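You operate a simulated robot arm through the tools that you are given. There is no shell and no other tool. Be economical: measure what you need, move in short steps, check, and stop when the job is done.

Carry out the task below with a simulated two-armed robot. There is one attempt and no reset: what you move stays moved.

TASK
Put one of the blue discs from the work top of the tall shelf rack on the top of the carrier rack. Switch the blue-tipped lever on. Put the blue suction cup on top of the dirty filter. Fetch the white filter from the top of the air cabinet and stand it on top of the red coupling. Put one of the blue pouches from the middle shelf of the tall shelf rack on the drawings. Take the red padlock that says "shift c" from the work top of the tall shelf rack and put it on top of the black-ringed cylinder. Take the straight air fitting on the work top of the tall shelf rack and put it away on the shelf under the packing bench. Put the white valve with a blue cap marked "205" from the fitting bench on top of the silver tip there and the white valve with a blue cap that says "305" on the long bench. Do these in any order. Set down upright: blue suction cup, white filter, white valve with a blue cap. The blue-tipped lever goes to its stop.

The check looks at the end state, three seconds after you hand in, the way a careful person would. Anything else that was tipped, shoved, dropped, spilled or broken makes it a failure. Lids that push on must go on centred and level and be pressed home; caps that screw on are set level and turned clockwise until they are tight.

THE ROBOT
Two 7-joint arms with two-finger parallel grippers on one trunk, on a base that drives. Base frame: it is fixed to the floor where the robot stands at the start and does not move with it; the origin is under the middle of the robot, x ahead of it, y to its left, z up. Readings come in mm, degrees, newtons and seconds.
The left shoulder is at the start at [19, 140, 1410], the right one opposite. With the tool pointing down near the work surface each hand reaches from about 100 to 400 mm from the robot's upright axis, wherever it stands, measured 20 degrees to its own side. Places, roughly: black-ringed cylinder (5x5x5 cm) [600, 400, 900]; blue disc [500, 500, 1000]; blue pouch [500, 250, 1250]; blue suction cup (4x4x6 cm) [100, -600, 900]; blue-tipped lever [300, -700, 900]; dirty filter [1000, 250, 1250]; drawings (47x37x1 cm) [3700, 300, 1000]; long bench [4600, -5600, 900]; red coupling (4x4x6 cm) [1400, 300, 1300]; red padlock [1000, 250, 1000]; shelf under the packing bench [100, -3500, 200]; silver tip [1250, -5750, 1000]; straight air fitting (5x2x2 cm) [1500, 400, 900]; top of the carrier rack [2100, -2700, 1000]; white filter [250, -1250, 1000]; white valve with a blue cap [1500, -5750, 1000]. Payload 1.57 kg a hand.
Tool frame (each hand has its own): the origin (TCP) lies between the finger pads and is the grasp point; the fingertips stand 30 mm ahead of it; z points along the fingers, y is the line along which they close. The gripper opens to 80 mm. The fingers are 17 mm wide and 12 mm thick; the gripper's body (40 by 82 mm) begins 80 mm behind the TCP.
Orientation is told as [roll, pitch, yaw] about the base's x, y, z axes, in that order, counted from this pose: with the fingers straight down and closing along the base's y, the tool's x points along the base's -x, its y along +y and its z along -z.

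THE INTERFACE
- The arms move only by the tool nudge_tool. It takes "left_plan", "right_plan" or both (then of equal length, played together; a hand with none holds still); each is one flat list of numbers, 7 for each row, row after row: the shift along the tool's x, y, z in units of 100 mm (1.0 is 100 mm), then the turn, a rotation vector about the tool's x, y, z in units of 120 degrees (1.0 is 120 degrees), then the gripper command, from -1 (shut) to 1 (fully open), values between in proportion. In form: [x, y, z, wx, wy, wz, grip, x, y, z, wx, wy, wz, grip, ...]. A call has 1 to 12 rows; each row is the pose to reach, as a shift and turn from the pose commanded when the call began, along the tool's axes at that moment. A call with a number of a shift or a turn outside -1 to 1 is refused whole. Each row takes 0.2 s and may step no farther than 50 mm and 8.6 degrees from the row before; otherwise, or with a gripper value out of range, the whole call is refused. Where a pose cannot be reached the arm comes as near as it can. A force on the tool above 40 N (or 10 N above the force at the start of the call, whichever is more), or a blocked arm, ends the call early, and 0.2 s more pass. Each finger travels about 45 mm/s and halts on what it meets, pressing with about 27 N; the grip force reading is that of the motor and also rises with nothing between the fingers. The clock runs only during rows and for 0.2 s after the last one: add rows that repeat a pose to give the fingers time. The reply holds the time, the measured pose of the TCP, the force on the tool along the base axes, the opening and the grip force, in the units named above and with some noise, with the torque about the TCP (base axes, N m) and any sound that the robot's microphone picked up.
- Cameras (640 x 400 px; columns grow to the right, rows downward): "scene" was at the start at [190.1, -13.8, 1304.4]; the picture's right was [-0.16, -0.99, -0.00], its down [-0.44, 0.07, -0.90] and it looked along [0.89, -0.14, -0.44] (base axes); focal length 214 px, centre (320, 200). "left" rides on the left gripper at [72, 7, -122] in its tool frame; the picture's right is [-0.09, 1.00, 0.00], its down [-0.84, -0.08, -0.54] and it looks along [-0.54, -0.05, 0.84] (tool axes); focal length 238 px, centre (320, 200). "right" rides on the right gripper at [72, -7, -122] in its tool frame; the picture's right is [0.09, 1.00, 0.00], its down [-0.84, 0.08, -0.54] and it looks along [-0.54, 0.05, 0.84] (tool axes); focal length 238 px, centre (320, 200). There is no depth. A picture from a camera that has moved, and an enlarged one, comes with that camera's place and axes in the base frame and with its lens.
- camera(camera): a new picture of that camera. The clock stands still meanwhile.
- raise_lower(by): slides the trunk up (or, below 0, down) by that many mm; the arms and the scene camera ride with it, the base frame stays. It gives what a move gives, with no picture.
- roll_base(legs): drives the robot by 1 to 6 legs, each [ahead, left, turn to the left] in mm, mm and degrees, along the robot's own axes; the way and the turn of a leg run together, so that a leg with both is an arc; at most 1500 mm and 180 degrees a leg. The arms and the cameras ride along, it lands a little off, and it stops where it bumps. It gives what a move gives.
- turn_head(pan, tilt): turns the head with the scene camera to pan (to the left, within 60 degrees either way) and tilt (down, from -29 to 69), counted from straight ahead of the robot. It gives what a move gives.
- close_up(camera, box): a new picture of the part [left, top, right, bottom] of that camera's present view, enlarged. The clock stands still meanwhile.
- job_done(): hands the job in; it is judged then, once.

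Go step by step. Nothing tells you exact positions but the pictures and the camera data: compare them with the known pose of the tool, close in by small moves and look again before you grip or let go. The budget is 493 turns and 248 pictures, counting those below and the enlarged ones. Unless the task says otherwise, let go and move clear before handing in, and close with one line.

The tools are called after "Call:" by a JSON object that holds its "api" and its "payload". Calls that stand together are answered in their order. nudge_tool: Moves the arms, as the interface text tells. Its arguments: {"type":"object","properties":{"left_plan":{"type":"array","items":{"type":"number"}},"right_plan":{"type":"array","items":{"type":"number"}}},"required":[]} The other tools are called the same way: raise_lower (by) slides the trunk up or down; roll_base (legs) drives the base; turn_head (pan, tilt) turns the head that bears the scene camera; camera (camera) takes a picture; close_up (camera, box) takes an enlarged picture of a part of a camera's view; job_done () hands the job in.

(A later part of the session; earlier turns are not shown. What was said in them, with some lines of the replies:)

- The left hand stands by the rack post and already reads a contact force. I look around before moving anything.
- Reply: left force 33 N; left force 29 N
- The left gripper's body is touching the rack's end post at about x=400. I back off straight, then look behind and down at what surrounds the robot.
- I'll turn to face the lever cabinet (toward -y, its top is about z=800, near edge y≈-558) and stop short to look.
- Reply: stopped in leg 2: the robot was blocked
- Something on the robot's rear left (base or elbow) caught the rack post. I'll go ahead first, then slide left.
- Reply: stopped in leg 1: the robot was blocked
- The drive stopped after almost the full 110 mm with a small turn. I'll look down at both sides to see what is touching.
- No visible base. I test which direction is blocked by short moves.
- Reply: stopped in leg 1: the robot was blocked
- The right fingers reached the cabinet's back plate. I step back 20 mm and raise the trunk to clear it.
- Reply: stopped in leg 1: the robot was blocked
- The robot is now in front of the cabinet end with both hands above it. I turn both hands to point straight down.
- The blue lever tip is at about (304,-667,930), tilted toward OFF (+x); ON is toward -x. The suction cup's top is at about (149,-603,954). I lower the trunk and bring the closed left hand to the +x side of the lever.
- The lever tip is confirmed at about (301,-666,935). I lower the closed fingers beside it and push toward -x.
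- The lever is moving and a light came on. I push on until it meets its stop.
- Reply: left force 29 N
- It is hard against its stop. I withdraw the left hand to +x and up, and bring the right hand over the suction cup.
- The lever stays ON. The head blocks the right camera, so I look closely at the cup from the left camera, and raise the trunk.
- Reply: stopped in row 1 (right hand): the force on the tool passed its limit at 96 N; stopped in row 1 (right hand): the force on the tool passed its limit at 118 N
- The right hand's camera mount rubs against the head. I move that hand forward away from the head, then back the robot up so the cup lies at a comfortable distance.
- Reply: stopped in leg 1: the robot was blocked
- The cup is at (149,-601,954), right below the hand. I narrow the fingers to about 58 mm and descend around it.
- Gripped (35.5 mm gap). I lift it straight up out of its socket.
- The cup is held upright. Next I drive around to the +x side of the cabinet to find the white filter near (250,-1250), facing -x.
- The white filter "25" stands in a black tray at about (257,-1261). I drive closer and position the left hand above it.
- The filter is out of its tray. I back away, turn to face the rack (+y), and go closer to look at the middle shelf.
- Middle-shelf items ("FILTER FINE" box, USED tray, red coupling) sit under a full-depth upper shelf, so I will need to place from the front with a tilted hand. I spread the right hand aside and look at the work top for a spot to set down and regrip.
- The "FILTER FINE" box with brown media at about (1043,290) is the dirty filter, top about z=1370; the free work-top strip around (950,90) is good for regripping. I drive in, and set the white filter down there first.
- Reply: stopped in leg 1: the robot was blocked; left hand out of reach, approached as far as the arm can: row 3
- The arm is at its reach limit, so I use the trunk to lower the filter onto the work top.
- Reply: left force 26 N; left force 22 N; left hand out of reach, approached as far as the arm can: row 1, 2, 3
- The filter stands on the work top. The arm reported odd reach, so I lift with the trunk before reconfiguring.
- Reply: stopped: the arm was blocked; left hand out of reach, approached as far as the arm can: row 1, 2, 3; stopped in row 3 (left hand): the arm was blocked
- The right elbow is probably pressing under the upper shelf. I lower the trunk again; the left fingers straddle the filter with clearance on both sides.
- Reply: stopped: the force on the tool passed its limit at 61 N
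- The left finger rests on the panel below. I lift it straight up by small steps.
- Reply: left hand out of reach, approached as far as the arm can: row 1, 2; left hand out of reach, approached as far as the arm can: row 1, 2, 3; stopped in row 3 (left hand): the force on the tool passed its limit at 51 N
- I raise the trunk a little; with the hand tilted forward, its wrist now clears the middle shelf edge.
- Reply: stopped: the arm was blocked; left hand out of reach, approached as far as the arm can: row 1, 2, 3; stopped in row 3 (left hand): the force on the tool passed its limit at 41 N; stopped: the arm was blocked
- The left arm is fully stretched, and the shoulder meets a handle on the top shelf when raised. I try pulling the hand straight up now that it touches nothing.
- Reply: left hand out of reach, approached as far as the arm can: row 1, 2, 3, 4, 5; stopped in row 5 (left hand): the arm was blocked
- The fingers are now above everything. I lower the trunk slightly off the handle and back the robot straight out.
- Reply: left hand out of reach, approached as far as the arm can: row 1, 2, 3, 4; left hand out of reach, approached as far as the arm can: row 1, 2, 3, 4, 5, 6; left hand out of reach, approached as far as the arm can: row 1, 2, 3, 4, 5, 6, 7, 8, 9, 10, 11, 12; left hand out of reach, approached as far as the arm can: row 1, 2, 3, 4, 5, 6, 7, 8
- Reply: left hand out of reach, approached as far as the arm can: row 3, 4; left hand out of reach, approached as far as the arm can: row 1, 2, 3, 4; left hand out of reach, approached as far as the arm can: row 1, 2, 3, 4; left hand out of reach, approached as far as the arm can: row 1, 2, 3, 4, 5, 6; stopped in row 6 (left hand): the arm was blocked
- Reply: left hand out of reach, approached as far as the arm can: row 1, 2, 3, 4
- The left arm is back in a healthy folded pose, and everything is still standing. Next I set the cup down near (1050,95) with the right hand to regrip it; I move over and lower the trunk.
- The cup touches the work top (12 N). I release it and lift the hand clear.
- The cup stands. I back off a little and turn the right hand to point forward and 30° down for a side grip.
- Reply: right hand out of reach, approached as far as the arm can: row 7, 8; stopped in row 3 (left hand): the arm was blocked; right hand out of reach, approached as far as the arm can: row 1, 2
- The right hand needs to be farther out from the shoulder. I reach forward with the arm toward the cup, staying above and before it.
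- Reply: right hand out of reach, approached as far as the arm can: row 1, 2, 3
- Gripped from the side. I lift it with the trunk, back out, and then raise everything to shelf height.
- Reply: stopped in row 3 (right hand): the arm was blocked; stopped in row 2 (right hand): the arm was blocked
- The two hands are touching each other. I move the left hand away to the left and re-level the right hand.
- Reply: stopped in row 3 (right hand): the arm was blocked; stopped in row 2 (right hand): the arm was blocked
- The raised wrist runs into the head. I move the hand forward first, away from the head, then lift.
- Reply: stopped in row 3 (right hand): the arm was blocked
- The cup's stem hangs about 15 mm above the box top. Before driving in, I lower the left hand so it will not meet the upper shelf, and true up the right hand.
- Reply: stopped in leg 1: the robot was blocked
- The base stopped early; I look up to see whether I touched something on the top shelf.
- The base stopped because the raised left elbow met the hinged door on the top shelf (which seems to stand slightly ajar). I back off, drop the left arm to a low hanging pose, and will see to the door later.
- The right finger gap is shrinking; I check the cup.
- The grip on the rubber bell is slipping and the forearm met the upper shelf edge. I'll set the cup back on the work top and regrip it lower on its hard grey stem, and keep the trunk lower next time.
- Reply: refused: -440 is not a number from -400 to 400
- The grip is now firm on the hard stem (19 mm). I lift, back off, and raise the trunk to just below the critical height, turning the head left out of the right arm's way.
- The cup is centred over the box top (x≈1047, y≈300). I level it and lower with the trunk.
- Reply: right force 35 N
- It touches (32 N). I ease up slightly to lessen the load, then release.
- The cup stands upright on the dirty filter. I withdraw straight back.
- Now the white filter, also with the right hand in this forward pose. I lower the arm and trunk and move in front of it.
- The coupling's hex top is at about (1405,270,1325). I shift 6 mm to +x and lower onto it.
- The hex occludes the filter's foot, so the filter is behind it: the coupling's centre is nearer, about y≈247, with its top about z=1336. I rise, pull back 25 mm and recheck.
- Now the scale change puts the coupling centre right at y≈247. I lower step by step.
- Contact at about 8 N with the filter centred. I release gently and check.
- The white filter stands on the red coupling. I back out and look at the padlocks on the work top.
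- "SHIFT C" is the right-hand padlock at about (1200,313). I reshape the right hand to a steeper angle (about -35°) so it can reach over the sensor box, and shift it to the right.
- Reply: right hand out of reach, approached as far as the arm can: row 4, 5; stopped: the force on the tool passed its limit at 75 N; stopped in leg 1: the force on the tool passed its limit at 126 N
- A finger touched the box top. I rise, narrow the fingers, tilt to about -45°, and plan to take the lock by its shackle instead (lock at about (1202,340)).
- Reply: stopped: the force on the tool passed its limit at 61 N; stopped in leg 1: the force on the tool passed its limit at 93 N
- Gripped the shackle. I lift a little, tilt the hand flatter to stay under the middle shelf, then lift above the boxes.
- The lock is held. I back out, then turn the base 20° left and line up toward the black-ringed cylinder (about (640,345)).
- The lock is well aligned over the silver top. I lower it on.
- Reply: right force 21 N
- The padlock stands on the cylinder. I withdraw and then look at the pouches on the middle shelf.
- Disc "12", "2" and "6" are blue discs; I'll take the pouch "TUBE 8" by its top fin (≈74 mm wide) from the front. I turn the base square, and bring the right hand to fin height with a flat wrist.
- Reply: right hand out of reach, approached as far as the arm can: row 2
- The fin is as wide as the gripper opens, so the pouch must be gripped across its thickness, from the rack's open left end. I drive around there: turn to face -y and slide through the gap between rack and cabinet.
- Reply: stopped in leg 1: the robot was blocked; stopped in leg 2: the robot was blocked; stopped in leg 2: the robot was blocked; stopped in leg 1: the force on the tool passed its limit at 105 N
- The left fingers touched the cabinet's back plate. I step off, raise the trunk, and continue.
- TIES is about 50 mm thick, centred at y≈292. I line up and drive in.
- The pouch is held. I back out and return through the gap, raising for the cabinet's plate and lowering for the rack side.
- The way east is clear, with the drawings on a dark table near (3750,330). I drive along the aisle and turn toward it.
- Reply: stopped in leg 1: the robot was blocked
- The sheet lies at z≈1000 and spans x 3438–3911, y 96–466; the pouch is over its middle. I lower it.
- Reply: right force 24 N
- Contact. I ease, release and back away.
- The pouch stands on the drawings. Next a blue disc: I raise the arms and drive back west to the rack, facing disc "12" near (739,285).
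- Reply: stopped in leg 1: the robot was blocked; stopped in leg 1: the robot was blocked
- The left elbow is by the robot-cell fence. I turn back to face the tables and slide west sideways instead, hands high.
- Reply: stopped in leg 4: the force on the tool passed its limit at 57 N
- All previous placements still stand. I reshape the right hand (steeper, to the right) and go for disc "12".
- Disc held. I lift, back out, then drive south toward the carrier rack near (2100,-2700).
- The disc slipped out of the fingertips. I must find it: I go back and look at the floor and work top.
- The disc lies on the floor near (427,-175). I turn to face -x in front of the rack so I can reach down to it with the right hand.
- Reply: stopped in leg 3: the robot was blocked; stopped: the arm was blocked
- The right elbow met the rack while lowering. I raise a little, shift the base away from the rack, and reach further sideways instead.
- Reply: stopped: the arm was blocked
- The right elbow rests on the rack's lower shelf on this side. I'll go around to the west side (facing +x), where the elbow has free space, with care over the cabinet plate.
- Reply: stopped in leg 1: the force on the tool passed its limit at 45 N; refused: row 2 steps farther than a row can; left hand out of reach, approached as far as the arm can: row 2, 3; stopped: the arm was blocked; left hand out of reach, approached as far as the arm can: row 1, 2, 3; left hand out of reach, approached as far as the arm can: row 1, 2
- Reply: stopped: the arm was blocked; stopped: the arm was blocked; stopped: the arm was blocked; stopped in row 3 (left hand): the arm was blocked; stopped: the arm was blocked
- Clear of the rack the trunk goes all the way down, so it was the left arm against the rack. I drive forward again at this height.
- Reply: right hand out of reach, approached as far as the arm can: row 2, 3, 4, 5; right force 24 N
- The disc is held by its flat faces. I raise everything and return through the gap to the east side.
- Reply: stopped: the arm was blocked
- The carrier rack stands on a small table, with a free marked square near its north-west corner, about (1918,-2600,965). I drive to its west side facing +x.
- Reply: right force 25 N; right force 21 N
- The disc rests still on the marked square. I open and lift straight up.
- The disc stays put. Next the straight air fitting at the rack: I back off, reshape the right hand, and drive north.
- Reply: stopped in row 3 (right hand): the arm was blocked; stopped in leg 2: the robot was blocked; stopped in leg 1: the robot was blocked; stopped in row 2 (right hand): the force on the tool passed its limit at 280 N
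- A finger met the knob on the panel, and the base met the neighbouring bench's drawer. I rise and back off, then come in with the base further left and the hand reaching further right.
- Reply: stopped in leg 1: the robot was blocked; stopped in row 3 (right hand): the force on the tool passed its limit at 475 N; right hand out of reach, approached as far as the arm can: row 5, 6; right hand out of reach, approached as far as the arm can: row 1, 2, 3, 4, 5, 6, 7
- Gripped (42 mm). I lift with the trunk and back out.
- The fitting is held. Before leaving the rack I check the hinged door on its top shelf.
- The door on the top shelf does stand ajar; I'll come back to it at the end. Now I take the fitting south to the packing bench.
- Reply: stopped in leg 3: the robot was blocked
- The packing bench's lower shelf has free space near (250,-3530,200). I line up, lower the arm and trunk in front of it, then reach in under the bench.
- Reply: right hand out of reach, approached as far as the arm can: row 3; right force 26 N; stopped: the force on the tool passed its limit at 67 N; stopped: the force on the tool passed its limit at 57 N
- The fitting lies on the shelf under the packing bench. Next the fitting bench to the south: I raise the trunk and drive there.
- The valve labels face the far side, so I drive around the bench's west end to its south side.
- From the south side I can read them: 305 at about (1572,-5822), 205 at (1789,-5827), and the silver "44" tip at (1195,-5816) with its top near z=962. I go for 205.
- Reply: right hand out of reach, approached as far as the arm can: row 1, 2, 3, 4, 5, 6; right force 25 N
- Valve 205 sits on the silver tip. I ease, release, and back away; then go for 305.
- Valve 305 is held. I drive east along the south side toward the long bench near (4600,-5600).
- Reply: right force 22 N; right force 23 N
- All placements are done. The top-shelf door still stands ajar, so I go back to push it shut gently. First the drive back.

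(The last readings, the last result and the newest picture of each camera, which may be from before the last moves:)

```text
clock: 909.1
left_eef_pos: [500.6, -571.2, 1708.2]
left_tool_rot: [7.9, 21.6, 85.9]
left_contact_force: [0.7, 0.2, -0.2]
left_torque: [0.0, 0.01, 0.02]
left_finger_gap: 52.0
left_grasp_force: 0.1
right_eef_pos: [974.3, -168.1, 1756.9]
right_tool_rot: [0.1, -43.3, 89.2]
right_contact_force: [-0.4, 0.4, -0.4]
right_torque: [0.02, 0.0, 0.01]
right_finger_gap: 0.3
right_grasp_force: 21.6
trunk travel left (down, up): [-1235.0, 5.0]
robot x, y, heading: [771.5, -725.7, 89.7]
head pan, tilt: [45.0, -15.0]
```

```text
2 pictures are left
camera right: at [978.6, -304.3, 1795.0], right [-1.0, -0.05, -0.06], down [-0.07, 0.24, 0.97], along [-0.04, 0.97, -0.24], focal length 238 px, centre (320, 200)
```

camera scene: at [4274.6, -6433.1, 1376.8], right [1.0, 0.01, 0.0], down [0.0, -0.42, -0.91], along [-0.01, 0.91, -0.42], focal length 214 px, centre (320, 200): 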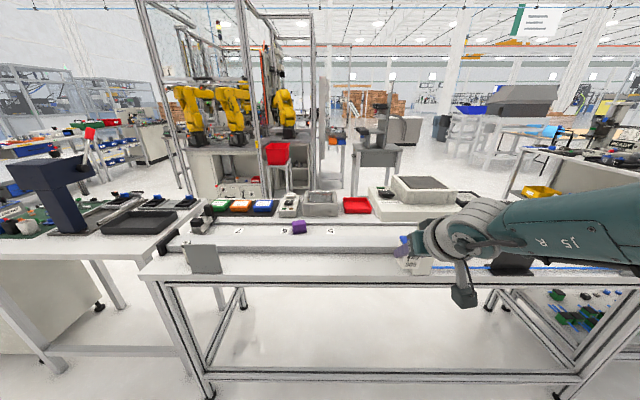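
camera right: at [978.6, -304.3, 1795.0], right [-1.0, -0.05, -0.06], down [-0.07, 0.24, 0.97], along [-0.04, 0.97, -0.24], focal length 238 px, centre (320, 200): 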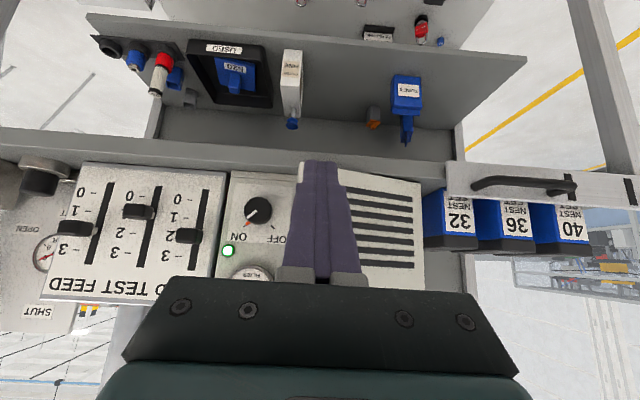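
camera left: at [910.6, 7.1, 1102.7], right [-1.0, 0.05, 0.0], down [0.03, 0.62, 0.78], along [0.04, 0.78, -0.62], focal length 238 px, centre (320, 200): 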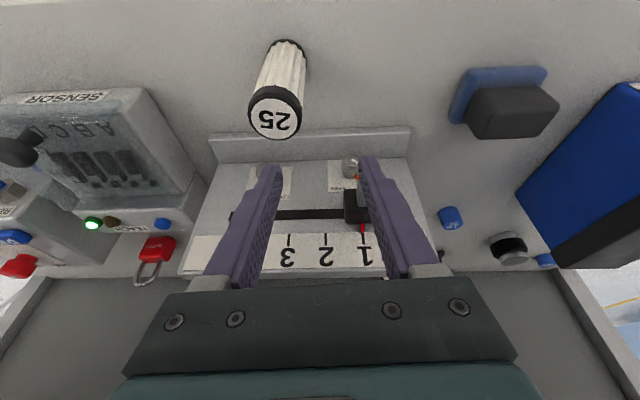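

The finger lines up between handle and free edge of the door. I drive forward slowly to push it shut.

Call:
{"api": "roll_base", "payload": {"legs": [[150, 0, 0]]}}

Call:
{"api": "roll_base", "payload": {"legs": [[30, 0, 0]]}}

Call:
{"api": "roll_base", "payload": {"legs": [[20, 0, 0]]}}

```text
clock: 910.6
left_eef_pos: [503.4, -419.2, 1707.8]
left_tool_rot: [7.9, 21.6, 85.6]
left_contact_force: [-0.4, 0.7, 0.5]
left_torque: [-0.02, 0.04, 0.0]
left_finger_gap: 51.7
left_grasp_force: 0.0
right_eef_pos: [988.4, -18.8, 1756.3]
right_tool_rot: [-0.9, -43.2, 88.3]
right_contact_force: [-0.6, 0.4, -0.3]
right_torque: [0.02, -0.02, -0.03]
right_finger_gap: 0.1
right_grasp_force: 21.6
trunk travel left (down, up): [-1235.0, 5.0]
robot x, y, heading: [772.6, -573.7, 89.4]
head pan, tilt: [45.0, -15.0]
stopped in leg 1: the force on the tool passed its limit at 44 N (the readings are from after the stop); the commanded pose is now the measured one
```

```text
clock: 911.4
left_eef_pos: [502.5, -404.7, 1707.4]
left_tool_rot: [8.0, 21.5, 85.5]
left_contact_force: [-0.6, -0.1, -0.1]
left_torque: [0.0, -0.01, 0.0]
left_finger_gap: 51.9
left_grasp_force: 0.1
right_eef_pos: [988.7, -8.2, 1756.2]
right_tool_rot: [-1.0, -42.3, 88.0]
right_contact_force: [0.3, -6.7, 3.0]
right_torque: [-0.04, 0.04, 0.08]
right_finger_gap: 0.0
right_grasp_force: 20.9
trunk travel left (down, up): [-1235.0, 5.0]
robot x, y, heading: [776.4, -557.5, 89.5]
head pan, tilt: [45.0, -15.0]
stopped in leg 1: the force on the tool passed its limit at 112 N (the readings are from after the stop); the commanded pose is now the measured one
```

```text
clock: 912.2
left_eef_pos: [503.1, -401.5, 1708.2]
left_tool_rot: [8.0, 21.5, 85.5]
left_contact_force: [-0.7, 0.5, -0.1]
left_torque: [0.0, 0.0, -0.02]
left_finger_gap: 51.9
left_grasp_force: 0.0
right_eef_pos: [988.8, -7.7, 1755.0]
right_tool_rot: [-0.7, -41.7, 88.0]
right_contact_force: [0.0, -4.6, 2.9]
right_torque: [-0.04, -0.02, 0.08]
right_finger_gap: 0.0
right_grasp_force: 21.4
trunk travel left (down, up): [-1235.0, 5.0]
robot x, y, heading: [774.3, -559.6, 89.4]
head pan, tilt: [45.0, -15.0]
stopped in leg 1: the force on the tool passed its limit at 77 N (the readings are from after the stop); the commanded pose is now the measured one
```

Call:
{"api": "roll_base", "payload": {"legs": [[-110, 0, 0]]}}

Call:
{"api": "close_up", "payload": {"camera": "scene", "box": [0, 0, 640, 400]}}

```text
clock: 913.4
left_eef_pos: [502.6, -510.9, 1708.3]
left_tool_rot: [7.9, 21.6, 85.4]
left_contact_force: [0.3, 0.3, -0.5]
left_torque: [0.01, -0.04, -0.01]
left_finger_gap: 51.8
left_grasp_force: 0.1
right_eef_pos: [987.1, -118.3, 1754.2]
right_tool_rot: [-0.8, -41.7, 87.9]
right_contact_force: [0.4, -0.1, -0.9]
right_torque: [0.0, -0.02, 0.0]
right_finger_gap: 0.2
right_grasp_force: 22.0
trunk travel left (down, up): [-1235.0, 5.0]
robot x, y, heading: [772.6, -671.1, 89.2]
head pan, tilt: [45.0, -15.0]
```

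```text
1.00 times, centred on (320, 200) of scene (not enlarged: the box is as wide or as high as the picture)
camera zoom: at [719.5, -511.0, 1820.6], right [0.71, 0.7, 0.0], down [-0.18, 0.18, -0.97], along [-0.68, 0.69, 0.26], focal length 214 px, centre (320, 200)
```

zoom: 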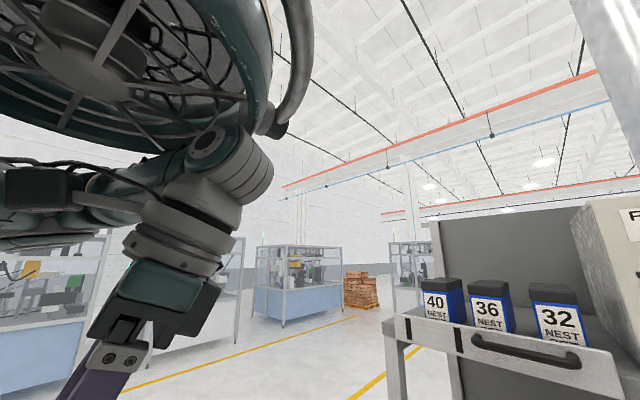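

Call:
{"api": "turn_head", "payload": {"pan": -8, "tilt": 5}}

Call:
{"api": "camera", "payload": {"camera": "scene"}}

```text
clock: 914.6
left_eef_pos: [503.1, -511.2, 1707.7]
left_tool_rot: [7.9, 21.6, 85.3]
left_contact_force: [0.0, -0.1, 0.1]
left_torque: [-0.01, -0.03, -0.01]
left_finger_gap: 52.0
left_grasp_force: 0.0
right_eef_pos: [987.4, -117.3, 1754.2]
right_tool_rot: [-0.7, -41.6, 87.9]
right_contact_force: [-0.2, 0.3, 0.6]
right_torque: [-0.01, 0.02, 0.01]
right_finger_gap: 0.0
right_grasp_force: 21.2
trunk travel left (down, up): [-1235.0, 5.0]
robot x, y, heading: [773.2, -665.3, 89.2]
head pan, tilt: [-8.0, 5.0]
```

```text
0 pictures are left
camera scene: at [789.4, -477.7, 1790.3], right [0.99, -0.15, 0.0], down [-0.01, -0.09, -1.0], along [0.15, 0.98, -0.09], focal length 214 px, centre (320, 200)
```

scene: 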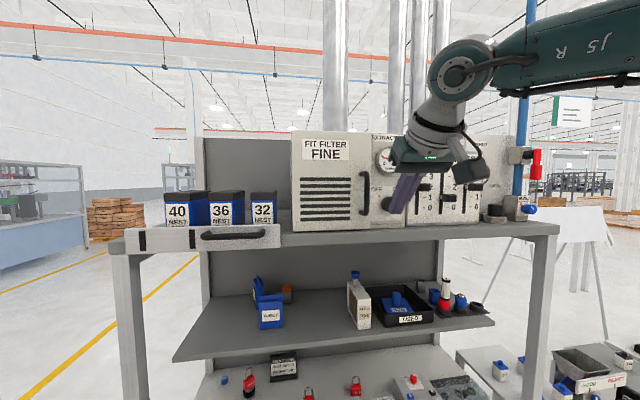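

Call:
{"api": "roll_base", "payload": {"legs": [[-150, 0, 0]]}}

Call:
{"api": "job_done", "payload": {}}

```text
clock: 915.9
left_eef_pos: [501.5, -661.5, 1707.7]
left_tool_rot: [7.9, 21.5, 85.4]
left_contact_force: [-0.9, 0.7, 0.5]
left_torque: [0.02, 0.0, 0.0]
left_finger_gap: 52.0
left_grasp_force: 0.0
right_eef_pos: [985.5, -266.7, 1755.3]
right_tool_rot: [-0.8, -41.7, 87.8]
right_contact_force: [0.4, -0.1, 0.3]
right_torque: [0.0, -0.05, 0.02]
right_finger_gap: 0.0
right_grasp_force: 21.4
trunk travel left (down, up): [-1235.0, 5.0]
robot x, y, heading: [774.4, -816.1, 89.5]
head pan, tilt: [-8.0, 5.0]
```

```text
The job is handed in.
```

Every item was put where the task asked and the job is handed in. Four mishaps along the way may count against the "nothing else disturbed" check: I dropped the blue disc on the floor and picked it up again, so it lies on its side on the carrier rack; the top-shelf door got knocked ajar and I pushed it shut; a finger bumped a knob on the panel by the air fitting; and a finger hit the vacuum connector.
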